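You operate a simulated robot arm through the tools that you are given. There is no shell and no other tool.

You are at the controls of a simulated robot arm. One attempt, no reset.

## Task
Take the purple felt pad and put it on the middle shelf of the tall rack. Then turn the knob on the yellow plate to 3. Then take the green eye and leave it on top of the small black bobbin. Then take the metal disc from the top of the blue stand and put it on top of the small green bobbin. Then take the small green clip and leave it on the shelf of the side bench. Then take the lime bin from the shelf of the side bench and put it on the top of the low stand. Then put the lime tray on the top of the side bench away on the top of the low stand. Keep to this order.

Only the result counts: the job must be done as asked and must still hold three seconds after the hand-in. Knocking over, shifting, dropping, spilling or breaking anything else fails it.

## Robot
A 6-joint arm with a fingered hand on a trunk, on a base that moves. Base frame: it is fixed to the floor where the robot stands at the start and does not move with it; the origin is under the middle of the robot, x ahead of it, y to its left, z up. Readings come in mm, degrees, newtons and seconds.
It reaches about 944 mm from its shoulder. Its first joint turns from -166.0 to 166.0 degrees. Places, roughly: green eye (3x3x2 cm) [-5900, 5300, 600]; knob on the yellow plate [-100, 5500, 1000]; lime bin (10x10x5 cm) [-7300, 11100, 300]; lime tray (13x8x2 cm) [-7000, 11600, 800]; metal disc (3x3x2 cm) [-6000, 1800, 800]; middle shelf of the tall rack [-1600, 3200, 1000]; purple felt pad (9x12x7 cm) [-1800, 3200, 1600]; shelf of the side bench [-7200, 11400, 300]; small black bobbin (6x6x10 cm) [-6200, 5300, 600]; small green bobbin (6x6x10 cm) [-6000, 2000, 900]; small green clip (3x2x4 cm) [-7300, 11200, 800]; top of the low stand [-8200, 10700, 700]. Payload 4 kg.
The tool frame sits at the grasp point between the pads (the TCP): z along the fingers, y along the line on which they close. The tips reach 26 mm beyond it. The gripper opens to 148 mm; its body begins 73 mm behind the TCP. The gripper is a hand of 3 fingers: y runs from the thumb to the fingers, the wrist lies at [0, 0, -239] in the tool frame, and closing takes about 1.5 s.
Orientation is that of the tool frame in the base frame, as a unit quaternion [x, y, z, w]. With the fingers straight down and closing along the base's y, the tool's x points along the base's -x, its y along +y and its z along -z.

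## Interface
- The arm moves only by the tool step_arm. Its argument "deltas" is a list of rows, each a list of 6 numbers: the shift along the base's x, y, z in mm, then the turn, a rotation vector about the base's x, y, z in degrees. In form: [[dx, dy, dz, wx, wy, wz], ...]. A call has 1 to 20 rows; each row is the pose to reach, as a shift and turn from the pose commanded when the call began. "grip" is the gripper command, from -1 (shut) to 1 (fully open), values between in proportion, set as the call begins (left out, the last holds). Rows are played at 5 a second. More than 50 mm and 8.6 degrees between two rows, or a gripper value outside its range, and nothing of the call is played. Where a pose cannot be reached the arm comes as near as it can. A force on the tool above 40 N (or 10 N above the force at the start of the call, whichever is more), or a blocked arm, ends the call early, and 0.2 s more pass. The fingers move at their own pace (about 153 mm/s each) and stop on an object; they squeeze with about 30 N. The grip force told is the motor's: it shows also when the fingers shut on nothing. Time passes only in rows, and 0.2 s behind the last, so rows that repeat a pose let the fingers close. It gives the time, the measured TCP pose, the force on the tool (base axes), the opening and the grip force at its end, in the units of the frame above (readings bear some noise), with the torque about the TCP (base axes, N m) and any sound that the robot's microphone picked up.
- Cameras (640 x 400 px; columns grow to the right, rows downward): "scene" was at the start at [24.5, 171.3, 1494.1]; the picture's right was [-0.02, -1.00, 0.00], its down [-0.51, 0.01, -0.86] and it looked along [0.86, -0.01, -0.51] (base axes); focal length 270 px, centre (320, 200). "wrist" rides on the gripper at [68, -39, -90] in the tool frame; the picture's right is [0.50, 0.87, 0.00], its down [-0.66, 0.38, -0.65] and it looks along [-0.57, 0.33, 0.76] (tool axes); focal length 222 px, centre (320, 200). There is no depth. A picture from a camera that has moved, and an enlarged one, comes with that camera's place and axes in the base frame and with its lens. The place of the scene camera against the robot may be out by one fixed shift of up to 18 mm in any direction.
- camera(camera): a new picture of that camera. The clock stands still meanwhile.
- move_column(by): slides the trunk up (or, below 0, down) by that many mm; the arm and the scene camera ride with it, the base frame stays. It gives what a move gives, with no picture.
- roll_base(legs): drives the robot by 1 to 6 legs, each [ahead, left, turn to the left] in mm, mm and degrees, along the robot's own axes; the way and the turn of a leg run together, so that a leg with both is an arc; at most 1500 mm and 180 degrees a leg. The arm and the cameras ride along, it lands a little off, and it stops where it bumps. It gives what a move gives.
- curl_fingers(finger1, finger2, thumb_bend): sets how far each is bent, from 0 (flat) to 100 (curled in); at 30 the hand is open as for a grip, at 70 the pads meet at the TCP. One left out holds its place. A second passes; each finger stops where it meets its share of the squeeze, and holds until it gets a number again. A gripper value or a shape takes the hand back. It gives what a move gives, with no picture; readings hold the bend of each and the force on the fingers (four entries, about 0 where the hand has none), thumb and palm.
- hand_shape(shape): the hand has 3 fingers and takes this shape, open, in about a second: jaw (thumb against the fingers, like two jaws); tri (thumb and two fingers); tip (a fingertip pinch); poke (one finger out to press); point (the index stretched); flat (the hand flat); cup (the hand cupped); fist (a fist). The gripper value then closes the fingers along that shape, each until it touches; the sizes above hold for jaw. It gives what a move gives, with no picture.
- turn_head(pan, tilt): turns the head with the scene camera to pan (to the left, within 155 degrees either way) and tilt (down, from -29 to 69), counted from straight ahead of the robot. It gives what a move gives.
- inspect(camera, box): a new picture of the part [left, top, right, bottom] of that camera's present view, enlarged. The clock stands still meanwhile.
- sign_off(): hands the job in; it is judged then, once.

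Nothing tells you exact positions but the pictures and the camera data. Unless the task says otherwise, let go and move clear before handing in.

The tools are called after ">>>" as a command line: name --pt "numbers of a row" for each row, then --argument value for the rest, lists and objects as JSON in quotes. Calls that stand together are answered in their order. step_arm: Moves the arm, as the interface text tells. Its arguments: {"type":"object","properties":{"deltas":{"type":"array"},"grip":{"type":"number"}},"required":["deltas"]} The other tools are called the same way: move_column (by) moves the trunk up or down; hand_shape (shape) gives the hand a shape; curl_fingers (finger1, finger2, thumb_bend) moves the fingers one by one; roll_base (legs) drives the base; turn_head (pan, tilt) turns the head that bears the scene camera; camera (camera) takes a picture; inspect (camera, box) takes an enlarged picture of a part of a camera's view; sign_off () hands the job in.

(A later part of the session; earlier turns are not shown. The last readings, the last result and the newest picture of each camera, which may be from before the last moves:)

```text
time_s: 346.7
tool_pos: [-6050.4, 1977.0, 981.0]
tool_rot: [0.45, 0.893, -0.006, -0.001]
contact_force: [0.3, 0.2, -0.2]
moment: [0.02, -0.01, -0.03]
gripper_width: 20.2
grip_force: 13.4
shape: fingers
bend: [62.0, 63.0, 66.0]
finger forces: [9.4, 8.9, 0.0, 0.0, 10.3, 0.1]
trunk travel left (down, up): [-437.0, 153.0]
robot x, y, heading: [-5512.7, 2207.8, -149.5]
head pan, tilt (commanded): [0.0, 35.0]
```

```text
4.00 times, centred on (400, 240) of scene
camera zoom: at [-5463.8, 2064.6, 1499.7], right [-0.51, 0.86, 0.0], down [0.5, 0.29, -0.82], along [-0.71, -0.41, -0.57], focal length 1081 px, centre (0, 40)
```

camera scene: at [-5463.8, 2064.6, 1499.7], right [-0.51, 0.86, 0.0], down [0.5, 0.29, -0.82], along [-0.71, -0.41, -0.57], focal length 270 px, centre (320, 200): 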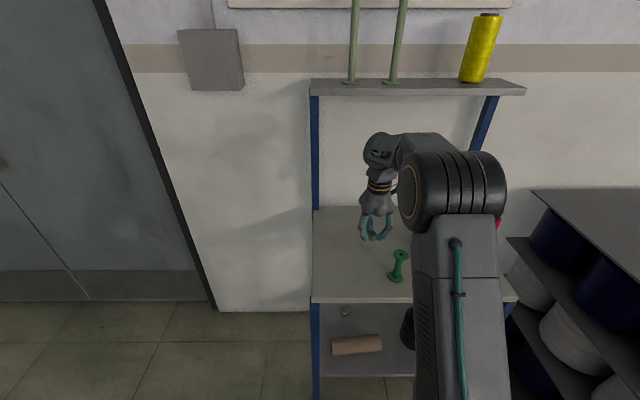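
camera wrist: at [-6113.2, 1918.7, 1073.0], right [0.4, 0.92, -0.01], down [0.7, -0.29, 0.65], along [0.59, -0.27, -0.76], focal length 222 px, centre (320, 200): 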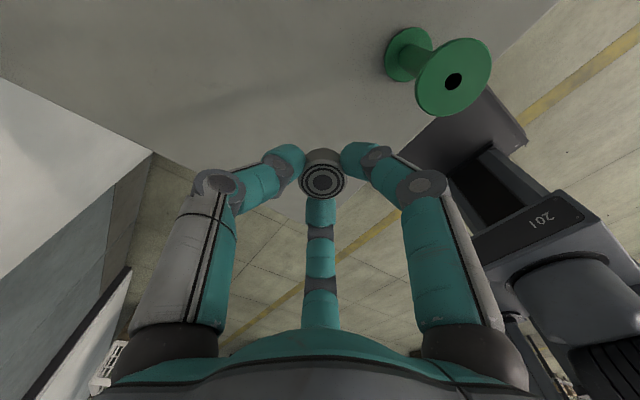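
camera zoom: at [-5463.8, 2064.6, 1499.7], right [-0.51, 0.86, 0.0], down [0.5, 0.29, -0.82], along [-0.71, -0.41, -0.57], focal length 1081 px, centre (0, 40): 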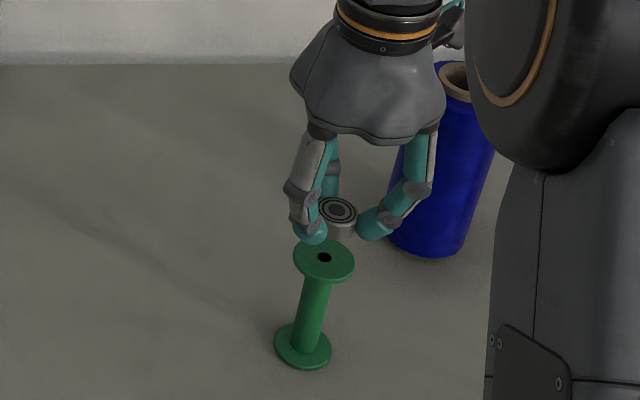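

The disc is within 3 mm of the green bobbin's axis. I shift slightly and lower toward the top flange (z≈922).

>>> step_arm --pt "2.5 -0.5 -8 0 0 0" --pt "2.5 -0.5 -16 0 0 0" --pt "2.5 -0.5 -24 0 0 0"

>>> inspect --camera "scene" --box '[350, 190, 450, 290]'

>>> inspect --camera "wrist" --box '[260, 90, 380, 210]'

```text
time_s: 347.5
tool_pos: [-6049.8, 1977.4, 957.2]
tool_rot: [0.45, 0.893, -0.006, -0.001]
contact_force: [0.1, -0.3, -0.5]
moment: [0.0, 0.01, 0.01]
gripper_width: 20.1
grip_force: 14.8
shape: fingers
bend: [62.0, 63.0, 66.0]
finger forces: [9.3, 8.9, 0.1, 0.0, 10.2, 0.0]
trunk travel left (down, up): [-437.0, 153.0]
robot x, y, heading: [-5517.4, 2207.9, -149.8]
head pan, tilt (commanded): [0.0, 35.0]
```

```text
4.00 times, centred on (400, 240) of scene
camera zoom: at [-5463.9, 2064.7, 1499.7], right [-0.5, 0.86, 0.0], down [0.5, 0.29, -0.82], along [-0.71, -0.41, -0.57], focal length 1081 px, centre (0, 40)
```

zoom: 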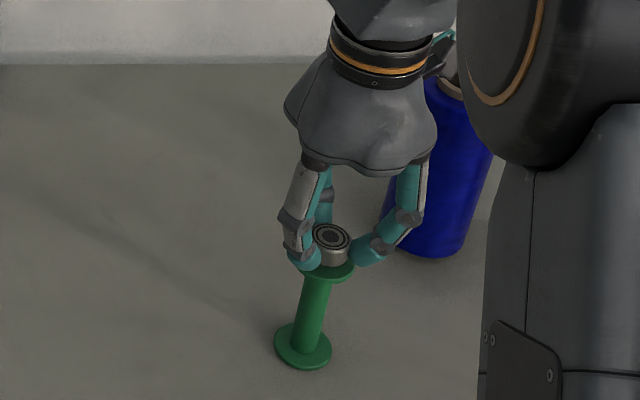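

```text
3.33 times, centred on (320, 150) of wrist
camera zoom: at [-6121.4, 2010.6, 1049.1], right [0.4, 0.92, -0.01], down [0.7, -0.3, 0.65], along [0.59, -0.27, -0.76], focal length 740 px, centre (320, 367)
```

zoom: 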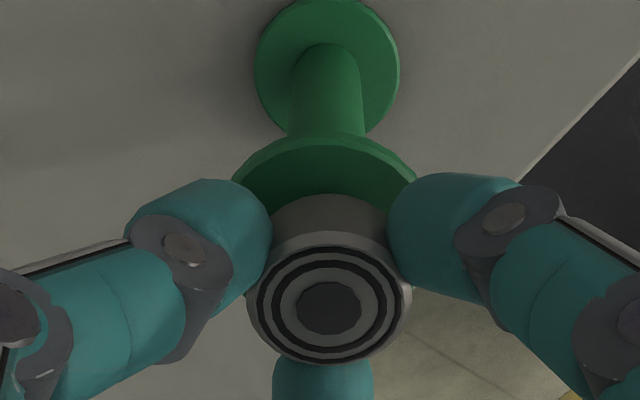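

>>> step_arm --pt "0 0 -3 0 0 0"

>>> step_arm --pt "0 0 -2 0 0 0"

>>> step_arm --pt "0 0 -2 0 0 0"

```text
time_s: 347.9
tool_pos: [-6050.8, 1977.8, 956.2]
tool_rot: [0.45, 0.893, -0.006, -0.002]
contact_force: [-0.2, 0.6, -0.7]
moment: [0.0, -0.06, 0.0]
gripper_width: 20.1
grip_force: 14.1
shape: fingers
bend: [62.0, 63.0, 66.0]
finger forces: [9.4, 8.8, 0.0, 0.0, 10.2, 0.0]
trunk travel left (down, up): [-437.0, 153.0]
robot x, y, heading: [-5515.3, 2209.1, -149.8]
head pan, tilt (commanded): [0.0, 35.0]
```

```text
time_s: 348.3
tool_pos: [-6050.7, 1976.8, 954.4]
tool_rot: [0.45, 0.893, -0.007, -0.001]
contact_force: [0.3, 0.6, -0.1]
moment: [-0.02, 0.02, -0.03]
gripper_width: 20.3
grip_force: 14.4
shape: fingers
bend: [62.0, 63.0, 66.0]
finger forces: [9.5, 8.9, 0.0, 0.0, 10.1, 0.0]
trunk travel left (down, up): [-437.0, 153.0]
robot x, y, heading: [-5511.8, 2210.9, -149.8]
head pan, tilt (commanded): [0.0, 35.0]
```

```text
time_s: 348.7
tool_pos: [-6050.4, 1978.2, 951.7]
tool_rot: [0.45, 0.893, -0.007, -0.001]
contact_force: [0.2, 0.5, 3.8]
moment: [0.04, 0.04, 0.01]
gripper_width: 20.3
grip_force: 15.3
shape: fingers
bend: [62.0, 63.0, 66.0]
finger forces: [9.9, 9.4, 0.1, 0.0, 10.9, 0.1]
trunk travel left (down, up): [-437.0, 153.0]
robot x, y, heading: [-5515.4, 2206.5, -149.7]
head pan, tilt (commanded): [0.0, 35.0]
```

Contact. I lift 2 mm so the fingertips don't bear on the flange, then release.

>>> step_arm --pt "0 0 2.5 0 0 0"

>>> curl_fingers --finger1 59 --finger2 60 --thumb_bend 63

>>> inspect --camera "scene" --box '[350, 190, 450, 290]'

>>> inspect --camera "wrist" --box '[260, 90, 380, 210]'

```text
time_s: 349.1
tool_pos: [-6048.3, 1977.8, 953.6]
tool_rot: [0.449, 0.893, -0.006, -0.001]
contact_force: [0.0, 0.7, -0.2]
moment: [0.0, 0.03, 0.03]
gripper_width: 20.0
grip_force: 14.5
shape: fingers
bend: [62.0, 63.0, 66.0]
finger forces: [9.5, 9.1, 0.1, 0.1, 10.4, 0.0]
trunk travel left (down, up): [-437.0, 153.0]
robot x, y, heading: [-5516.1, 2204.3, -149.9]
head pan, tilt (commanded): [0.0, 35.0]
```

```text
time_s: 350.1
tool_pos: [-6050.4, 1978.0, 953.8]
tool_rot: [0.45, 0.893, -0.006, -0.002]
contact_force: [1.2, 0.4, 0.3]
moment: [-0.01, 0.02, 0.02]
gripper_width: 26.1
grip_force: 0.1
shape: fingers
bend: [59.0, 60.0, 63.0]
finger forces: [0.0, 0.1, 0.0, 0.1, 0.0, 0.0]
trunk travel left (down, up): [-437.0, 153.0]
robot x, y, heading: [-5513.3, 2205.6, -149.9]
head pan, tilt (commanded): [0.0, 35.0]
```

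```text
4.00 times, centred on (400, 240) of scene
camera zoom: at [-5463.9, 2064.6, 1499.7], right [-0.51, 0.86, 0.0], down [0.5, 0.29, -0.82], along [-0.71, -0.41, -0.57], focal length 1081 px, centre (0, 40)
```

zoom: 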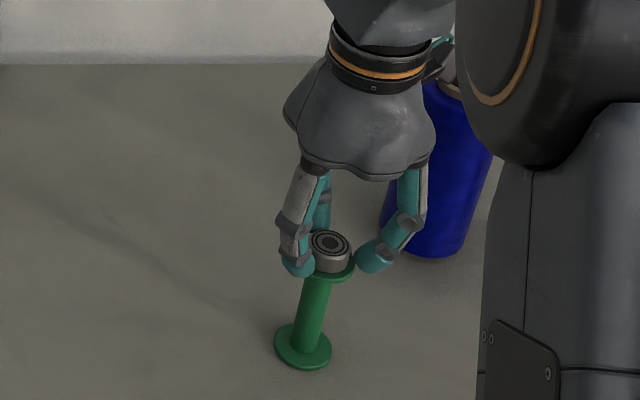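

```text
3.33 times, centred on (320, 150) of wrist
camera zoom: at [-6121.6, 2010.6, 1045.2], right [0.4, 0.92, -0.01], down [0.7, -0.3, 0.65], along [0.59, -0.27, -0.76], focal length 740 px, centre (320, 367)
```

zoom: 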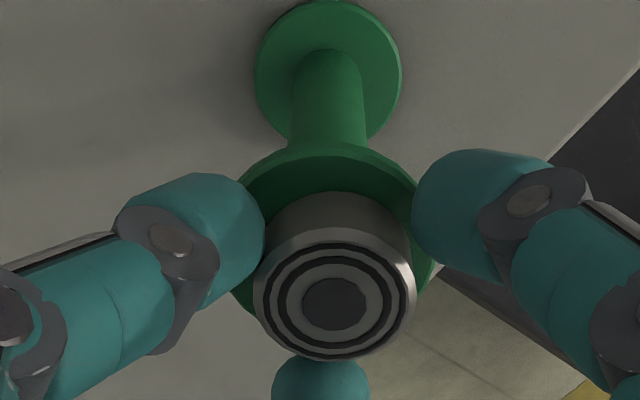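

Released and resting on the bobbin. I lift 5 mm, open wider, then rise straight up.

>>> step_arm --pt "0 0 3 0 0 0" --pt "0 0 5 0 0 0"

>>> curl_fingers --finger1 52 --finger2 52 --thumb_bend 54

>>> inspect --camera "scene" --box '[350, 190, 450, 290]'

```text
time_s: 350.7
tool_pos: [-6049.7, 1977.2, 959.4]
tool_rot: [0.451, 0.893, -0.006, -0.001]
contact_force: [-0.7, -0.8, -0.5]
moment: [0.02, 0.0, 0.01]
gripper_width: 26.3
grip_force: 0.1
shape: fingers
bend: [59.0, 60.0, 63.0]
finger forces: [0.1, 0.0, 0.0, 0.0, 0.1, 0.0]
trunk travel left (down, up): [-437.0, 153.0]
robot x, y, heading: [-5513.4, 2205.1, -149.6]
head pan, tilt (commanded): [0.0, 35.0]
```

```text
time_s: 351.7
tool_pos: [-6050.3, 1977.6, 959.6]
tool_rot: [0.45, 0.893, -0.006, -0.001]
contact_force: [-0.1, 0.2, -0.3]
moment: [-0.02, 0.0, 0.0]
gripper_width: 51.8
grip_force: 0.0
shape: fingers
bend: [52.0, 52.0, 54.0]
finger forces: [0.0, 0.0, 0.0, 0.0, 0.1, 0.0]
trunk travel left (down, up): [-437.0, 153.0]
robot x, y, heading: [-5518.1, 2207.0, -149.6]
head pan, tilt (commanded): [0.0, 35.0]
```

```text
4.00 times, centred on (400, 240) of scene
camera zoom: at [-5463.9, 2064.6, 1499.7], right [-0.51, 0.86, 0.0], down [0.5, 0.29, -0.82], along [-0.71, -0.41, -0.57], focal length 1081 px, centre (0, 40)
```

zoom: 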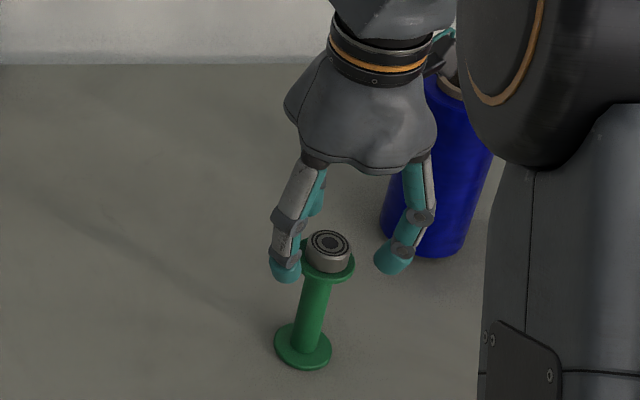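

>>> step_arm --pt "0 0 20 0 0 0" --pt "0 0 50 0 0 0" --pt "0 0 80 0 0 0" --pt "25 14 90 0 0 0" --pt "60 35 90 0 0 0" --pt "95 55 90 0 0 0" --pt "130 75 90 0 0 0"

>>> camera --camera "scene"

```text
time_s: 353.3
tool_pos: [-5918.8, 2052.3, 1048.8]
tool_rot: [0.45, 0.893, -0.006, -0.001]
contact_force: [0.4, 0.1, 0.0]
moment: [0.04, 0.0, 0.02]
gripper_width: 51.8
grip_force: 0.1
shape: fingers
bend: [52.0, 52.0, 54.0]
finger forces: [0.0, 0.0, 0.0, 0.0, 0.0, 0.1]
trunk travel left (down, up): [-437.0, 153.0]
robot x, y, heading: [-5514.7, 2207.9, -149.8]
head pan, tilt (commanded): [0.0, 35.0]
```

```text
taken
camera scene: at [-5463.8, 2064.6, 1499.7], right [-0.51, 0.86, 0.0], down [0.5, 0.29, -0.82], along [-0.71, -0.41, -0.57], focal length 270 px, centre (320, 200)
```

scene: 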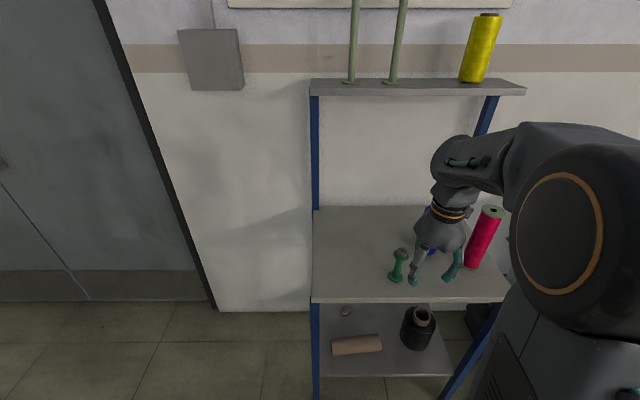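

Task 4 is done: the disc sits on the green bobbin. Now the side bench far to the north. I back away, turn north, and drive along the free corridor west of the table.

>>> roll_base --legs '[[-500, 0, 0], [0, 0, -90], [1400, 250, 0]]'

>>> turn_head --pan 0 --tilt 15

>>> camera --camera "scene"

```text
time_s: 366.7
tool_pos: [-6141.3, 3940.3, 1048.6]
tool_rot: [0.95, 0.313, -0.004, -0.005]
contact_force: [0.8, 0.7, -0.5]
moment: [-0.05, 0.02, -0.02]
gripper_width: 52.2
grip_force: 0.1
shape: fingers
bend: [52.0, 52.0, 54.0]
finger forces: [0.0, 0.1, 0.1, 0.0, 0.1, 0.1]
trunk travel left (down, up): [-437.0, 153.0]
robot x, y, heading: [-5985.4, 3536.4, 120.4]
head pan, tilt (commanded): [0.0, 35.0]
```

```text
time_s: 367.6
tool_pos: [-6139.9, 3942.2, 1049.9]
tool_rot: [0.95, 0.312, -0.004, -0.005]
contact_force: [-0.7, 0.1, 0.0]
moment: [0.01, -0.01, -0.03]
gripper_width: 52.0
grip_force: 0.1
shape: fingers
bend: [52.0, 52.0, 54.0]
finger forces: [0.0, 0.0, 0.0, 0.1, 0.0, 0.1]
trunk travel left (down, up): [-437.0, 153.0]
robot x, y, heading: [-5990.9, 3537.3, 120.2]
head pan, tilt (commanded): [0.0, 15.0]
```

```text
taken
camera scene: at [-6149.2, 3496.0, 1531.6], right [0.86, 0.5, 0.0], down [0.13, -0.22, -0.97], along [-0.49, 0.83, -0.26], focal length 270 px, centre (320, 200)
```

scene: 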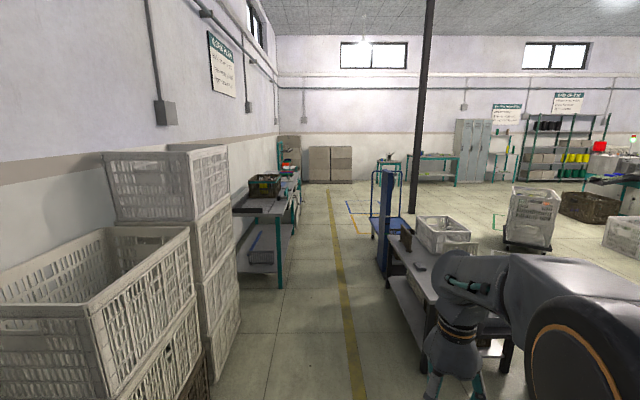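

The corridor is clear. I drive on north along the yellow line.

>>> roll_base --legs '[[1450, 0, 0], [1450, 0, 0], [1450, 0, 0]]'

>>> turn_head --pan -20 --tilt 15

>>> camera --camera "scene"

```text
time_s: 388.4
tool_pos: [-8369.2, 7696.2, 1048.3]
tool_rot: [0.948, 0.319, -0.004, -0.006]
contact_force: [1.0, 0.7, 0.0]
moment: [0.02, 0.0, 0.02]
gripper_width: 51.9
grip_force: 0.1
shape: fingers
bend: [52.0, 52.0, 54.0]
finger forces: [0.0, 0.0, 0.0, 0.0, 0.1, 0.1]
trunk travel left (down, up): [-437.0, 153.0]
robot x, y, heading: [-8209.7, 7296.2, 120.9]
head pan, tilt (commanded): [0.0, 15.0]
```

```text
time_s: 389.3
tool_pos: [-8369.2, 7694.6, 1048.9]
tool_rot: [0.948, 0.32, -0.003, -0.005]
contact_force: [-0.3, 0.5, 0.3]
moment: [0.0, 0.02, 0.03]
gripper_width: 51.9
grip_force: 0.0
shape: fingers
bend: [52.0, 52.0, 54.0]
finger forces: [0.1, 0.1, 0.1, 0.1, 0.0, 0.1]
trunk travel left (down, up): [-437.0, 153.0]
robot x, y, heading: [-8209.1, 7292.0, 120.9]
head pan, tilt (commanded): [-20.0, 15.0]
```

```text
taken
camera scene: at [-8342.3, 7261.9, 1531.7], right [0.98, 0.19, 0.0], down [0.05, -0.25, -0.97], along [-0.19, 0.95, -0.26], focal length 270 px, centre (320, 200)
```

scene: 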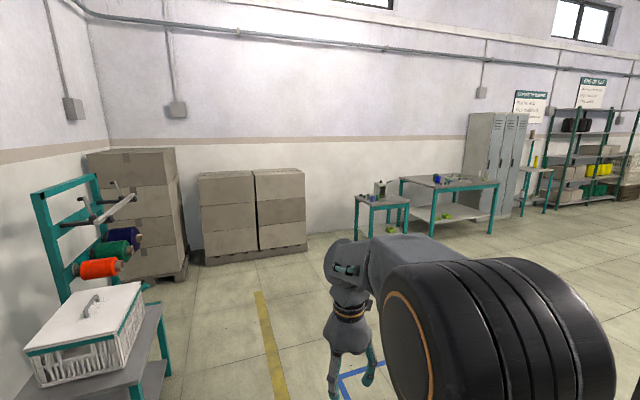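

I see the low stand (small teal table) and the side bench (teal table with a shelf) near the lockers. I drive diagonally toward them, well clear of the pole.

>>> roll_base --legs '[[1200, -800, -0.9], [750, -1150, 0]]'

>>> turn_head --pan -10 --tilt 25

>>> camera --camera "scene"

```text
time_s: 402.9
tool_pos: [-7697.0, 10362.4, 1049.6]
tool_rot: [0.946, 0.325, -0.003, -0.005]
contact_force: [0.2, 0.0, 0.4]
moment: [0.02, -0.03, 0.02]
gripper_width: 51.9
grip_force: 0.1
shape: fingers
bend: [52.0, 52.0, 54.0]
finger forces: [0.0, 0.0, 0.1, 0.0, 0.1, 0.1]
trunk travel left (down, up): [-437.0, 153.0]
robot x, y, heading: [-7533.7, 9960.7, 121.6]
head pan, tilt (commanded): [-20.0, 15.0]
```

```text
time_s: 403.6
tool_pos: [-7696.9, 10361.3, 1049.9]
tool_rot: [0.945, 0.326, -0.004, -0.004]
contact_force: [-1.0, 1.1, -0.2]
moment: [0.01, 0.01, 0.01]
gripper_width: 51.8
grip_force: 0.0
shape: fingers
bend: [52.0, 52.0, 54.0]
finger forces: [0.0, 0.0, 0.0, 0.1, 0.0, 0.1]
trunk travel left (down, up): [-437.0, 153.0]
robot x, y, heading: [-7536.0, 9962.6, 121.9]
head pan, tilt (commanded): [-10.0, 25.0]
```

```text
taken
camera scene: at [-7678.3, 9922.8, 1515.5], right [0.93, 0.37, 0.0], down [0.16, -0.39, -0.91], along [-0.34, 0.84, -0.42], focal length 270 px, centre (320, 200)
```

scene: 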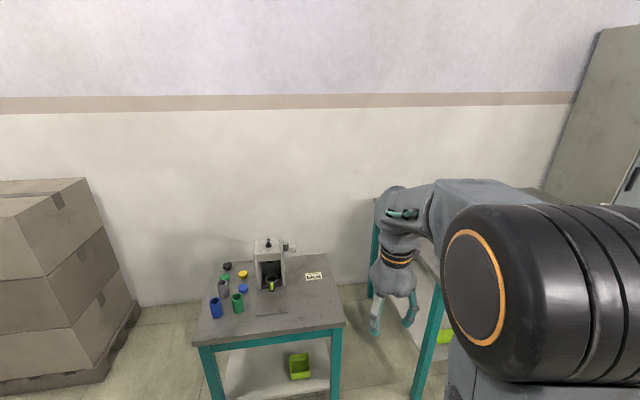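

This table is the low stand (its own shelf holds a different green box); the side bench is to the right, behind the arm. I move right to face the side bench.

>>> roll_base --legs '[[0, 0, -1.8], [0, -900, 0]]'

>>> turn_head --pan 10 --tilt 25

>>> camera --camera "scene"

>>> turn_head --pan -25 --tilt 25

>>> camera --camera "scene"

```text
time_s: 408.7
tool_pos: [-6899.4, 10817.6, 1048.7]
tool_rot: [0.951, 0.308, -0.004, -0.004]
contact_force: [0.7, -0.4, -0.1]
moment: [0.0, 0.04, 0.06]
gripper_width: 51.8
grip_force: 0.0
shape: fingers
bend: [52.0, 52.0, 54.0]
finger forces: [0.0, 0.1, 0.1, 0.0, 0.0, 0.1]
trunk travel left (down, up): [-437.0, 153.0]
robot x, y, heading: [-6747.0, 10411.7, 119.6]
head pan, tilt (commanded): [-10.0, 25.0]
```

```text
time_s: 409.5
tool_pos: [-6899.6, 10816.8, 1048.6]
tool_rot: [0.951, 0.309, -0.004, -0.006]
contact_force: [-0.1, -0.1, 0.6]
moment: [0.0, -0.02, -0.02]
gripper_width: 52.1
grip_force: 0.0
shape: fingers
bend: [52.0, 52.0, 54.0]
finger forces: [0.0, 0.1, 0.1, 0.0, 0.1, 0.0]
trunk travel left (down, up): [-437.0, 153.0]
robot x, y, heading: [-6750.4, 10410.2, 119.6]
head pan, tilt (commanded): [10.0, 25.0]
```

```text
taken
camera scene: at [-6924.9, 10361.7, 1515.4], right [0.77, 0.64, 0.0], down [0.27, -0.33, -0.91], along [-0.58, 0.7, -0.42], focal length 270 px, centre (320, 200)
```

scene: 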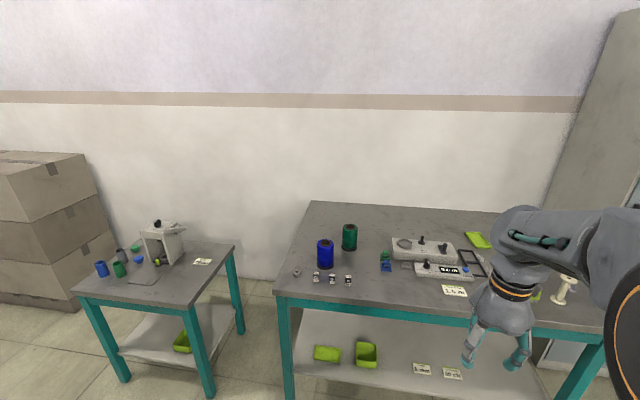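

```text
time_s: 410.6
tool_pos: [-6900.4, 10818.8, 1048.8]
tool_rot: [0.951, 0.308, -0.003, -0.006]
contact_force: [-0.2, -0.5, 0.7]
moment: [0.01, -0.01, 0.01]
gripper_width: 51.5
grip_force: 0.0
shape: fingers
bend: [52.0, 52.0, 54.0]
finger forces: [0.0, 0.1, 0.0, 0.0, 0.1, 0.0]
trunk travel left (down, up): [-437.0, 153.0]
robot x, y, heading: [-6752.4, 10411.3, 119.7]
head pan, tilt (commanded): [-25.0, 25.0]
```

```text
taken
camera scene: at [-6873.8, 10382.6, 1515.4], right [1.0, 0.08, 0.0], down [0.04, -0.42, -0.91], along [-0.08, 0.9, -0.42], focal length 270 px, centre (320, 200)
```

scene: 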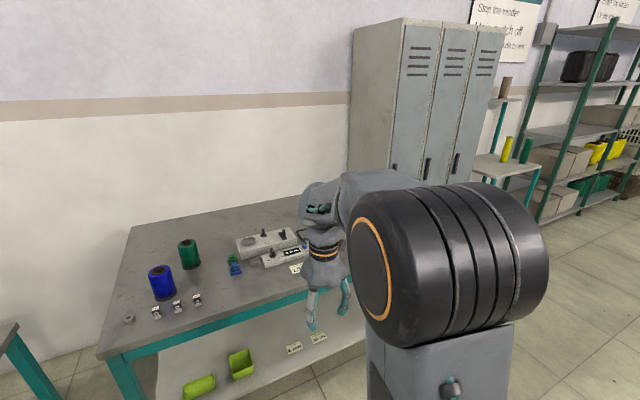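

>>> turn_head --pan 10 --tilt 25

>>> inspect --camera "scene" --box '[270, 210, 430, 310]'

>>> inspect --camera "scene" --box '[380, 210, 500, 310]'

>>> inspect --camera "scene" --box '[280, 300, 440, 400]'

>>> inspect --camera "scene" --box '[60, 200, 260, 380]'

```text
time_s: 411.6
tool_pos: [-6899.9, 10818.3, 1048.3]
tool_rot: [0.951, 0.308, -0.003, -0.005]
contact_force: [0.6, -1.2, 0.2]
moment: [0.01, -0.02, 0.0]
gripper_width: 52.0
grip_force: 0.1
shape: fingers
bend: [52.0, 52.0, 54.0]
finger forces: [0.0, 0.1, 0.0, 0.0, 0.1, 0.0]
trunk travel left (down, up): [-437.0, 153.0]
robot x, y, heading: [-6750.8, 10412.0, 120.1]
head pan, tilt (commanded): [10.0, 25.0]
```

```text
4.00 times, centred on (350, 260) of scene
camera zoom: at [-6925.0, 10361.7, 1515.4], right [0.77, 0.64, 0.0], down [0.27, -0.33, -0.91], along [-0.58, 0.7, -0.42], focal length 1081 px, centre (200, -40)
```

zoom: 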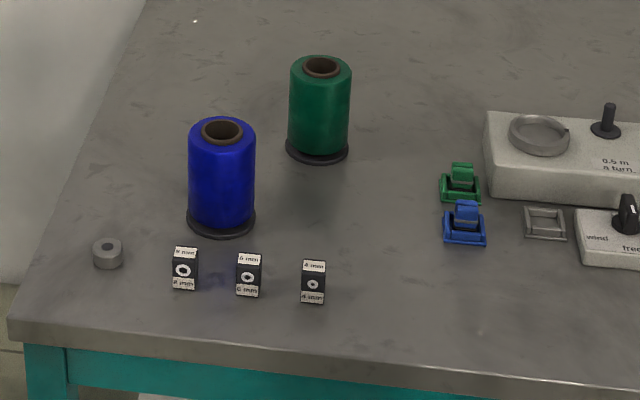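

```text
4.00 times, centred on (440, 260) of scene
camera zoom: at [-6925.0, 10361.7, 1515.4], right [0.77, 0.64, 0.0], down [0.27, -0.33, -0.91], along [-0.58, 0.7, -0.42], focal length 1081 px, centre (-160, -40)
```

zoom: 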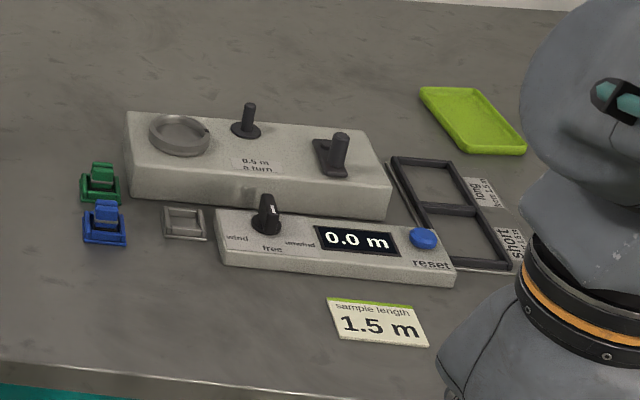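

```text
4.00 times, centred on (360, 350) of scene
camera zoom: at [-6925.0, 10361.7, 1515.4], right [0.77, 0.64, 0.0], down [0.27, -0.33, -0.91], along [-0.58, 0.7, -0.42], focal length 1081 px, centre (160, -400)
```

zoom: 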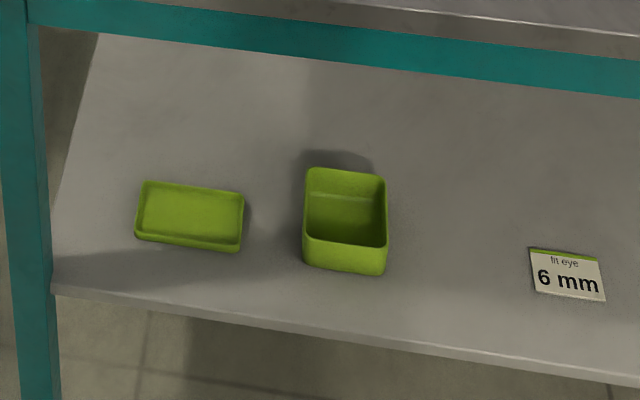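

```text
2.22 times, centred on (160, 290) of scene
camera zoom: at [-6925.0, 10361.7, 1515.4], right [0.77, 0.64, 0.0], down [0.27, -0.33, -0.91], along [-0.58, 0.7, -0.42], focal length 601 px, centre (676, 0)
```

zoom: 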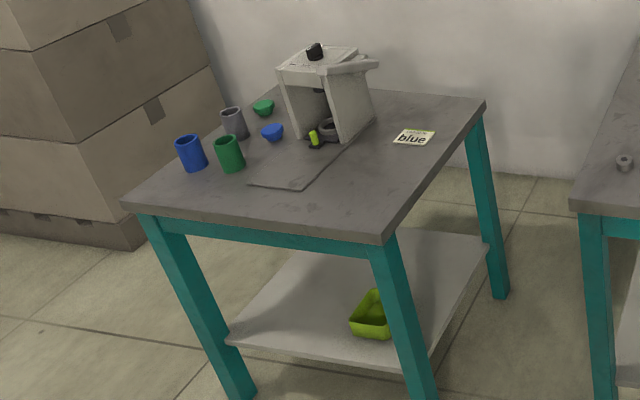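

I can see the small green clip (beside a blue one) on the bench top, the lime tray lying on the top, and on the shelf another lime tray plus the lime bin. I drive 330 mm closer.

>>> roll_base --legs '[[330, 0, 0]]'

>>> turn_head --pan 10 --tilt 45

>>> camera --camera "scene"

>>> camera --camera "wrist"

```text
time_s: 413.8
tool_pos: [-7066.0, 11109.0, 1049.5]
tool_rot: [0.951, 0.308, -0.003, -0.005]
contact_force: [0.3, 0.0, 0.6]
moment: [-0.02, 0.01, 0.0]
gripper_width: 51.7
grip_force: 0.2
shape: fingers
bend: [52.0, 52.0, 54.0]
finger forces: [0.1, 0.0, 0.0, 0.0, 0.0, 0.0]
trunk travel left (down, up): [-437.0, 153.0]
robot x, y, heading: [-6912.1, 10705.0, 119.7]
head pan, tilt (commanded): [10.0, 25.0]
```

```text
time_s: 414.6
tool_pos: [-7066.4, 11109.8, 1048.6]
tool_rot: [0.951, 0.308, -0.003, -0.006]
contact_force: [0.8, 0.1, -0.1]
moment: [0.01, 0.03, 0.0]
gripper_width: 51.9
grip_force: 0.1
shape: fingers
bend: [52.0, 52.0, 54.0]
finger forces: [0.0, 0.1, 0.0, 0.0, 0.0, 0.0]
trunk travel left (down, up): [-437.0, 153.0]
robot x, y, heading: [-6918.7, 10702.4, 119.6]
head pan, tilt (commanded): [10.0, 45.0]
```

```text
taken
camera scene: at [-7084.7, 10645.5, 1484.9], right [0.77, 0.64, 0.0], down [0.45, -0.54, -0.71], along [-0.45, 0.54, -0.71], focal length 270 px, centre (320, 200)
```

scene: 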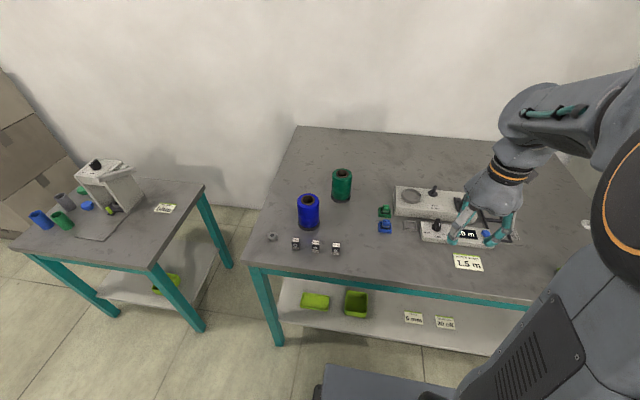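

```text
taken
camera wrist: at [-7034.0, 11180.4, 1139.8], right [0.91, -0.41, -0.01], down [-0.3, -0.7, 0.65], along [-0.27, -0.59, -0.76], focal length 222 px, centre (320, 200)
```

wrist: 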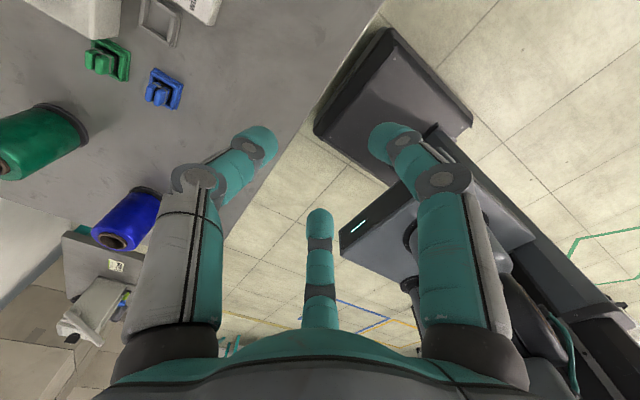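

>>> step_arm --pt "-34 21 -10 0 0 0" --pt "-68 42 -30 0 0 0" --pt "-102 63 -55 0 0 0" --pt "-136 84 -80 0 0 0" --pt "-170 105 -105 0 0 0" --pt "-204 126 -125 0 0 0" --pt "-234 146 -135 0 0 0"

>>> camera --camera "wrist"

>>> inspect --camera "wrist" --box '[220, 80, 420, 205]'

>>> inspect --camera "scene" --box '[350, 180, 450, 250]'

```text
time_s: 416.2
tool_pos: [-7297.7, 11254.4, 914.4]
tool_rot: [0.952, 0.307, -0.002, -0.006]
contact_force: [0.4, -0.3, -0.1]
moment: [-0.01, 0.02, 0.0]
gripper_width: 52.1
grip_force: 0.1
shape: fingers
bend: [52.0, 52.0, 54.0]
finger forces: [0.1, 0.0, 0.0, 0.0, 0.0, 0.1]
trunk travel left (down, up): [-437.0, 153.0]
robot x, y, heading: [-6917.0, 10703.7, 119.7]
head pan, tilt (commanded): [10.0, 45.0]
```

```text
taken
camera wrist: at [-7267.0, 11326.1, 1004.7], right [0.91, -0.41, -0.01], down [-0.3, -0.7, 0.65], along [-0.27, -0.59, -0.76], focal length 222 px, centre (320, 200)
```

wrist: 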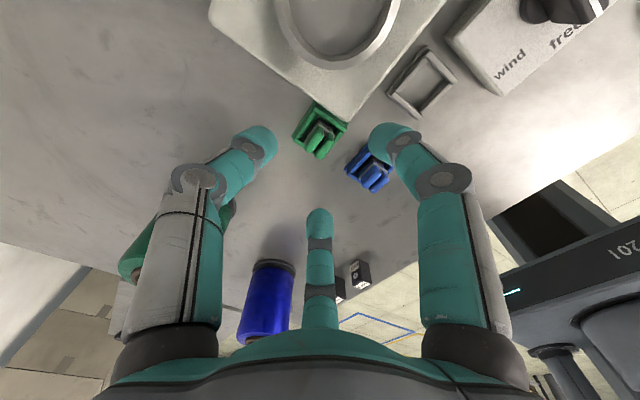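

```text
3.20 times, centred on (320, 142) of wrist
camera zoom: at [-7267.0, 11326.1, 1004.7], right [0.91, -0.41, -0.01], down [-0.3, -0.7, 0.65], along [-0.27, -0.59, -0.76], focal length 711 px, centre (320, 384)
```

zoom: 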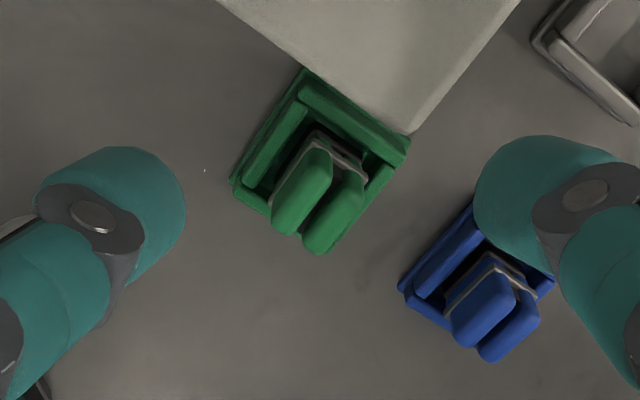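

```text
5.71 times, centred on (400, 215) of scene
camera zoom: at [-7084.8, 10645.5, 1484.9], right [0.77, 0.64, 0.0], down [0.45, -0.54, -0.71], along [-0.45, 0.54, -0.71], focal length 1544 px, centre (-137, 114)
```

zoom: 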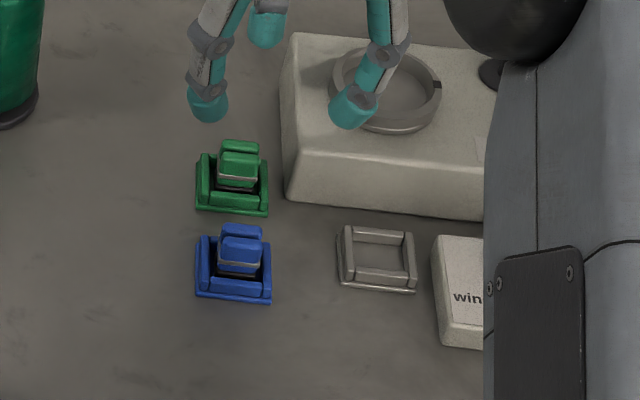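

The clip sits upright in a small green nest, hard against a control box on its east side. The only free pattern for three digits is at about N (70°), W (190°) and SE (310°). I turn the hand −26° and pre-close the digits while still above.

>>> step_arm --pt "0 0 0 -0.2 -0.2 -8" --pt "0 0 0 -0.4 -0.4 -16" --pt "-3 2 0 -0.55 -0.54 -26"

>>> curl_fingers --finger1 56 --finger2 58 --thumb_bend 57

>>> inspect --camera "wrist" --box '[220, 80, 420, 205]'

>>> inspect --camera "scene" --box '[350, 170, 450, 240]'

```text
refused: row 3 steps farther than a row can; nothing moved
```

```text
time_s: 417.2
tool_pos: [-7299.5, 11254.1, 914.8]
tool_rot: [0.951, 0.308, -0.003, -0.005]
contact_force: [0.6, 0.3, 0.1]
moment: [-0.01, -0.01, 0.03]
gripper_width: 42.9
grip_force: 0.1
shape: fingers
bend: [56.0, 57.0, 56.0]
finger forces: [0.1, 0.0, 0.0, 0.0, 0.0, 0.1]
trunk travel left (down, up): [-437.0, 153.0]
robot x, y, heading: [-6913.7, 10707.1, 119.7]
head pan, tilt (commanded): [10.0, 45.0]
```

```text
3.20 times, centred on (320, 142) of wrist
camera zoom: at [-7266.6, 11325.8, 1004.8], right [0.91, -0.41, -0.01], down [-0.3, -0.7, 0.65], along [-0.27, -0.59, -0.76], focal length 711 px, centre (320, 384)
```

zoom: 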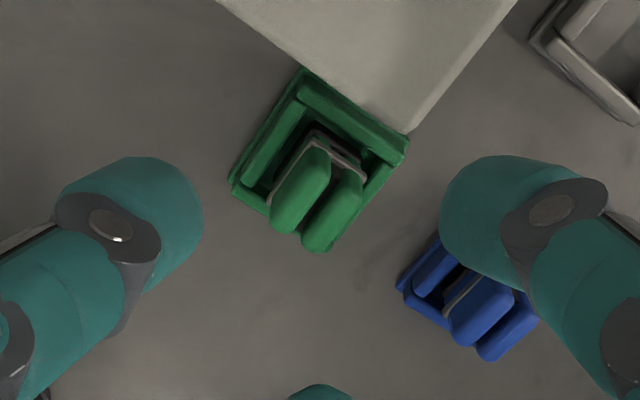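

```text
5.71 times, centred on (400, 205) of scene
camera zoom: at [-7084.8, 10645.5, 1484.9], right [0.77, 0.64, 0.0], down [0.45, -0.54, -0.71], along [-0.45, 0.54, -0.71], focal length 1544 px, centre (-137, 171)
```

zoom: 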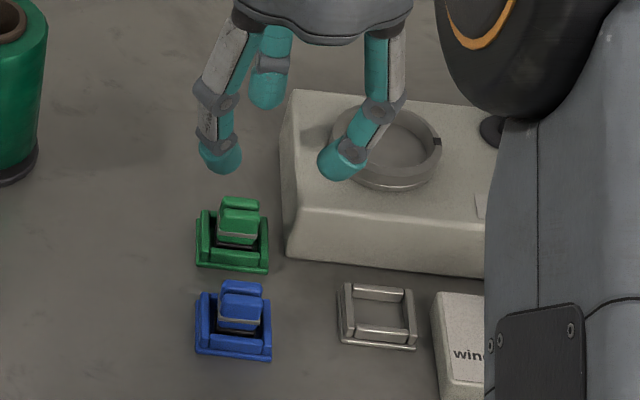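

>>> step_arm --pt "0 0 0 -0.15 -0.15 -6.5" --pt "0 0 0 -0.3 -0.3 -13" --pt "0 0 0 -0.4 -0.4 -19.5" --pt "-3 -1 0 -0.55 -0.54 -26"

>>> inspect --camera "wrist" --box '[240, 80, 400, 180]'

>>> step_arm --pt "0 0 -15 0 0 0" --pt "0 0 -25 0 0 0"

>>> inspect --camera "wrist" --box '[240, 90, 400, 190]'

```text
time_s: 418.2
tool_pos: [-7301.3, 11254.1, 914.5]
tool_rot: [0.996, 0.086, 0.0, 0.0]
contact_force: [0.0, -0.4, 0.2]
moment: [-0.02, 0.01, 0.01]
gripper_width: 43.1
grip_force: 0.0
shape: fingers
bend: [56.0, 57.0, 56.0]
finger forces: [0.0, 0.0, 0.0, 0.0, 0.0, 0.0]
trunk travel left (down, up): [-437.0, 153.0]
robot x, y, heading: [-6917.6, 10702.7, 119.6]
head pan, tilt (commanded): [10.0, 45.0]
```

```text
4.00 times, centred on (320, 130) of wrist
camera zoom: at [-7243.5, 11304.7, 1005.2], right [0.64, -0.77, 0.0], down [-0.58, -0.48, 0.65], along [-0.5, -0.42, -0.76], focal length 888 px, centre (320, 480)
```

zoom: 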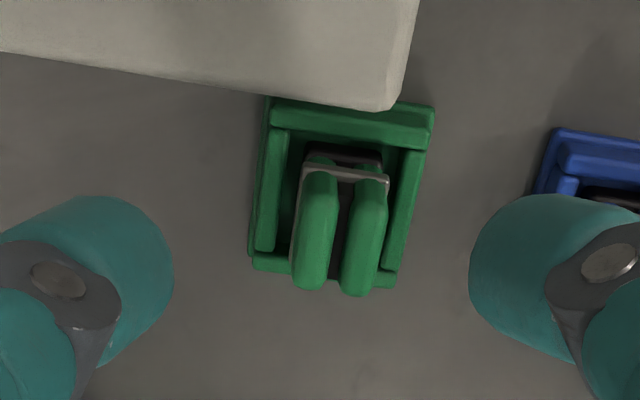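

```text
time_s: 418.8
tool_pos: [-7302.9, 11253.0, 889.4]
tool_rot: [0.996, 0.086, 0.002, 0.0]
contact_force: [0.4, 0.1, 0.9]
moment: [-0.01, -0.01, 0.0]
gripper_width: 43.0
grip_force: 0.1
shape: fingers
bend: [56.0, 57.0, 56.0]
finger forces: [0.1, 0.0, 0.0, 0.0, 0.0, 0.1]
trunk travel left (down, up): [-437.0, 153.0]
robot x, y, heading: [-6916.7, 10704.0, 119.7]
head pan, tilt (commanded): [10.0, 45.0]
```

```text
4.00 times, centred on (320, 140) of wrist
camera zoom: at [-7244.2, 11304.6, 979.7], right [0.64, -0.77, 0.0], down [-0.58, -0.49, 0.65], along [-0.5, -0.42, -0.76], focal length 888 px, centre (320, 440)
```

zoom: 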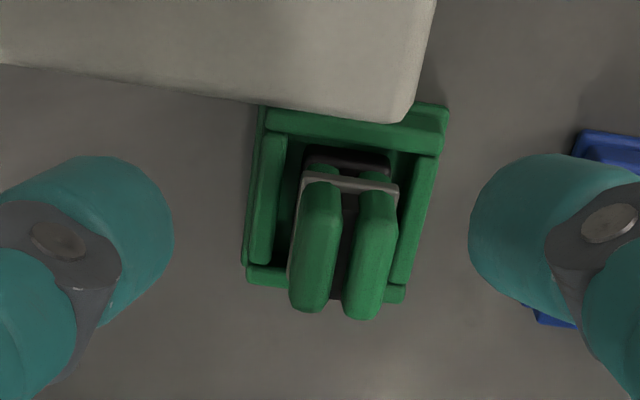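

The view is clear now: clip centre about (-7303.5, 11250.5), the box face 28 mm east of it. I descend around the clip's upper half.

>>> step_arm --pt "-0.6 -2.5 -10 0 0 0" --pt "-0.6 -2.5 -22 0 0 0" --pt "-0.6 -2.5 -34 0 0 0" --pt "-0.6 -2.5 -42 0 0 0"

>>> inspect --camera "wrist" --box '[240, 110, 400, 210]'

>>> inspect --camera "scene" --box '[350, 170, 450, 240]'

```text
time_s: 419.8
tool_pos: [-7303.6, 11250.6, 847.7]
tool_rot: [0.996, 0.086, 0.001, 0.001]
contact_force: [0.2, 0.1, -0.8]
moment: [0.0, 0.03, 0.0]
gripper_width: 43.2
grip_force: 0.0
shape: fingers
bend: [56.0, 57.0, 56.0]
finger forces: [0.0, 0.0, 0.0, 0.0, 0.0, 0.0]
trunk travel left (down, up): [-437.0, 153.0]
robot x, y, heading: [-6915.4, 10703.9, 119.6]
head pan, tilt (commanded): [10.0, 45.0]
```

```text
4.00 times, centred on (320, 160) of wrist
camera zoom: at [-7244.5, 11302.1, 937.7], right [0.64, -0.77, 0.0], down [-0.58, -0.49, 0.65], along [-0.5, -0.42, -0.76], focal length 888 px, centre (320, 360)
```

zoom: 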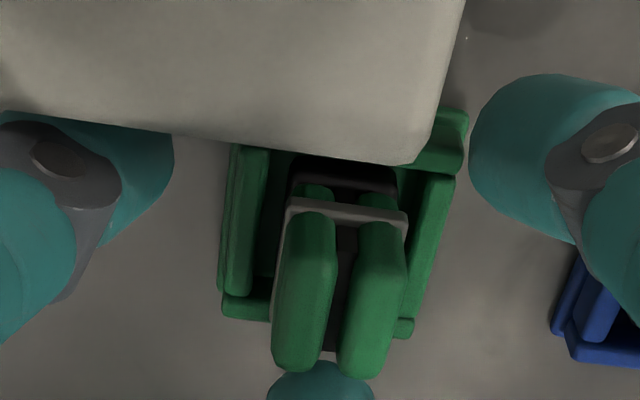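

```text
5.71 times, centred on (400, 205) of scene
camera zoom: at [-7084.8, 10645.5, 1484.9], right [0.77, 0.64, 0.0], down [0.45, -0.54, -0.71], along [-0.45, 0.54, -0.71], focal length 1544 px, centre (-137, 171)
```

zoom: 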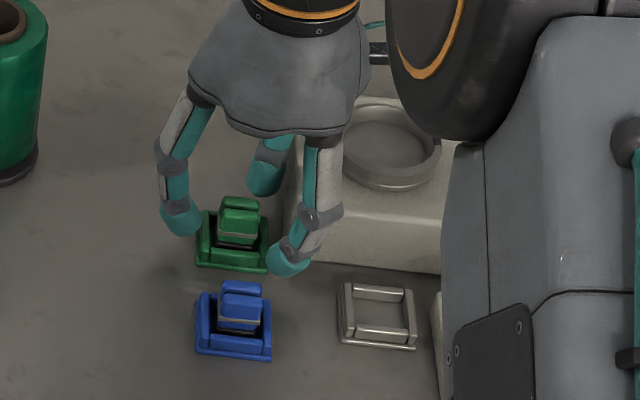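

>>> curl_fingers --finger1 63 --finger2 63 --thumb_bend 63

>>> inspect --camera "wrist" --box '[240, 110, 400, 210]'

```text
time_s: 420.8
tool_pos: [-7302.5, 11250.9, 847.2]
tool_rot: [0.996, 0.086, 0.001, 0.0]
contact_force: [-0.3, 0.7, 0.5]
moment: [-0.05, -0.02, -0.02]
gripper_width: 20.9
grip_force: 0.1
shape: fingers
bend: [62.0, 62.0, 63.0]
finger forces: [0.5, 0.3, 0.0, 0.1, 0.0, 0.0]
trunk travel left (down, up): [-437.0, 153.0]
robot x, y, heading: [-6918.0, 10699.3, 119.6]
head pan, tilt (commanded): [10.0, 45.0]
```

```text
4.00 times, centred on (320, 160) of wrist
camera zoom: at [-7244.5, 11302.1, 937.7], right [0.64, -0.77, 0.0], down [-0.58, -0.49, 0.65], along [-0.5, -0.42, -0.76], focal length 888 px, centre (320, 360)
```

zoom: 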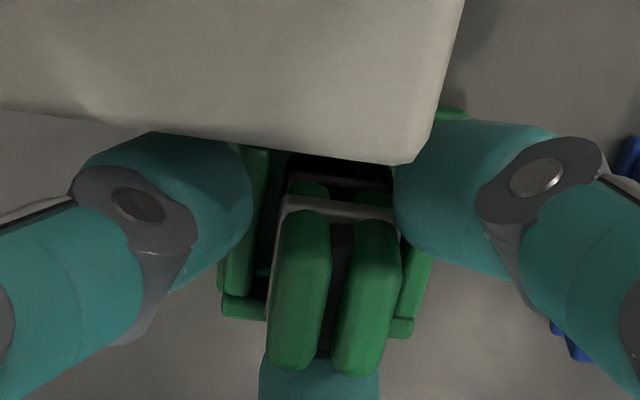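

>>> curl_fingers --finger1 74 --finger2 74 --thumb_bend 74

>>> inspect --camera "wrist" --box '[240, 110, 400, 210]'

>>> inspect --camera "scene" --box '[350, 170, 450, 240]'

```text
time_s: 421.8
tool_pos: [-7303.4, 11251.0, 847.2]
tool_rot: [0.996, 0.088, 0.0, 0.001]
contact_force: [0.2, -0.6, -0.3]
moment: [-0.04, 0.01, 0.02]
gripper_width: 13.3
grip_force: 15.4
shape: fingers
bend: [62.0, 63.0, 68.0]
finger forces: [10.2, 10.0, 0.0, 0.0, 9.3, 0.0]
trunk travel left (down, up): [-437.0, 153.0]
robot x, y, heading: [-6918.6, 10705.8, 119.8]
head pan, tilt (commanded): [10.0, 45.0]
```

```text
4.00 times, centred on (320, 160) of wrist
camera zoom: at [-7244.5, 11302.1, 937.7], right [0.64, -0.77, 0.0], down [-0.58, -0.49, 0.65], along [-0.5, -0.42, -0.76], focal length 888 px, centre (320, 360)
```

zoom: 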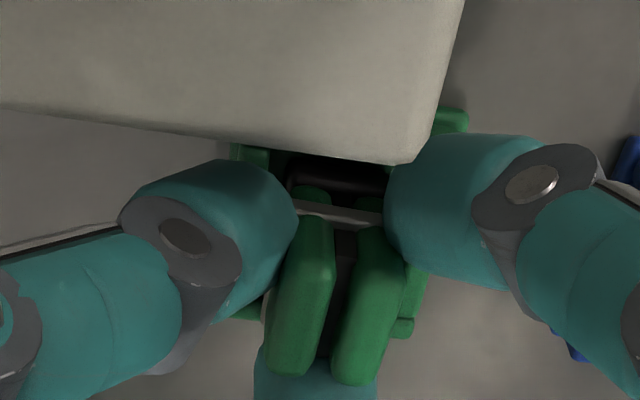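

```text
5.71 times, centred on (400, 205) of scene
camera zoom: at [-7084.8, 10645.5, 1484.9], right [0.77, 0.64, 0.0], down [0.45, -0.54, -0.71], along [-0.45, 0.54, -0.71], focal length 1544 px, centre (-137, 171)
```

zoom: 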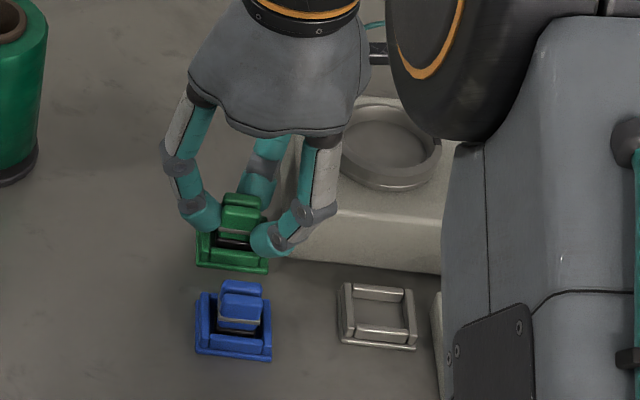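

Gripped with 10 N each. I lift slowly out of the nest.

>>> step_arm --pt "0 0 5 0 0 0" --pt "0 0 12 0 0 0" --pt "0 0 20 0 0 0" --pt "0 0 30 0 0 0" --pt "0 0 45 0 0 0"

>>> inspect --camera "scene" --box '[350, 170, 450, 240]'

>>> inspect --camera "wrist" --box '[240, 90, 400, 190]'

```text
time_s: 423.0
tool_pos: [-7302.5, 11250.7, 890.3]
tool_rot: [0.996, 0.086, 0.001, 0.0]
contact_force: [0.2, 0.0, 0.4]
moment: [-0.02, 0.0, -0.01]
gripper_width: 13.1
grip_force: 14.9
shape: fingers
bend: [62.0, 63.0, 68.0]
finger forces: [10.1, 10.1, 0.0, 0.1, 9.4, 0.1]
trunk travel left (down, up): [-437.0, 153.0]
robot x, y, heading: [-6916.2, 10703.3, 119.6]
head pan, tilt (commanded): [10.0, 45.0]
```

```text
5.71 times, centred on (400, 205) of scene
camera zoom: at [-7084.8, 10645.5, 1484.8], right [0.77, 0.64, 0.0], down [0.45, -0.54, -0.71], along [-0.45, 0.54, -0.71], focal length 1544 px, centre (-137, 171)
```

zoom: 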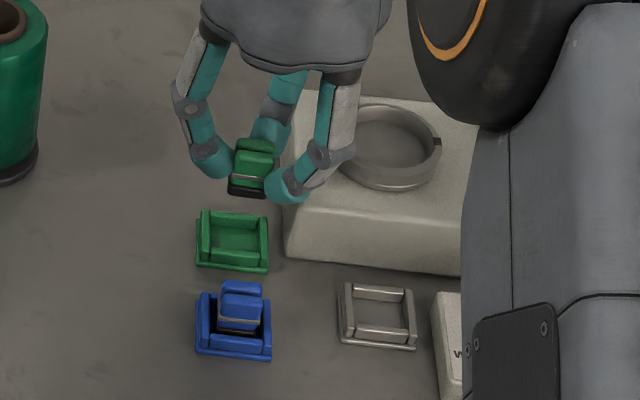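

```text
4.00 times, centred on (320, 140) of wrist
camera zoom: at [-7244.5, 11301.7, 981.9], right [0.64, -0.77, 0.0], down [-0.58, -0.49, 0.65], along [-0.5, -0.42, -0.76], focal length 888 px, centre (320, 440)
```

zoom: 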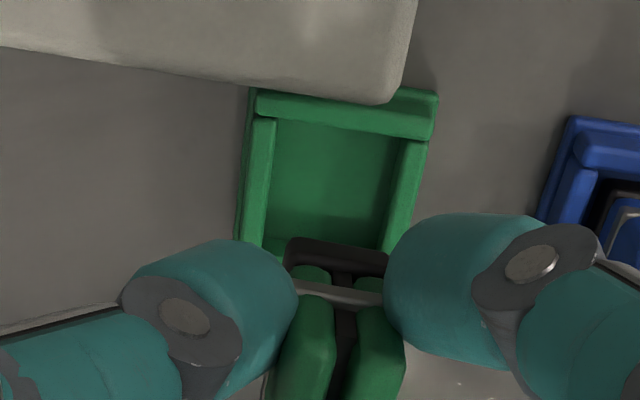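

The clip is out; the nest and the box stay in place. I raise it, retract, and back the robot off so that I can lower the trunk and reach under the bench top to the shelf.

>>> step_arm --pt "0 0 40 0 0 0" --pt "0 0 80 0 0 0" --pt "18 -31 100 0 0 0" --pt "38 -66 110 0 0 0" --pt "58 -100 110 0 0 0" --pt "78 -135 110 0 0 0"

>>> roll_base --legs '[[-400, 0, 0]]'

```text
time_s: 424.4
tool_pos: [-7226.3, 11117.2, 999.6]
tool_rot: [0.996, 0.086, 0.0, 0.0]
contact_force: [-0.7, -0.1, 0.3]
moment: [-0.03, -0.04, 0.0]
gripper_width: 12.8
grip_force: 14.8
shape: fingers
bend: [62.0, 63.0, 68.0]
finger forces: [10.3, 10.0, 0.0, 0.1, 9.2, 0.0]
trunk travel left (down, up): [-437.0, 153.0]
robot x, y, heading: [-6917.3, 10702.6, 119.9]
head pan, tilt (commanded): [10.0, 45.0]
```

```text
time_s: 426.9
tool_pos: [-7026.5, 10765.5, 999.7]
tool_rot: [0.996, 0.087, 0.0, 0.0]
contact_force: [-0.1, -1.0, -0.9]
moment: [0.01, 0.0, 0.02]
gripper_width: 13.0
grip_force: 15.0
shape: fingers
bend: [62.0, 63.0, 68.0]
finger forces: [10.2, 9.9, 0.1, 0.1, 9.3, 0.1]
trunk travel left (down, up): [-437.0, 153.0]
robot x, y, heading: [-6716.0, 10352.0, 119.8]
head pan, tilt (commanded): [10.0, 45.0]
```

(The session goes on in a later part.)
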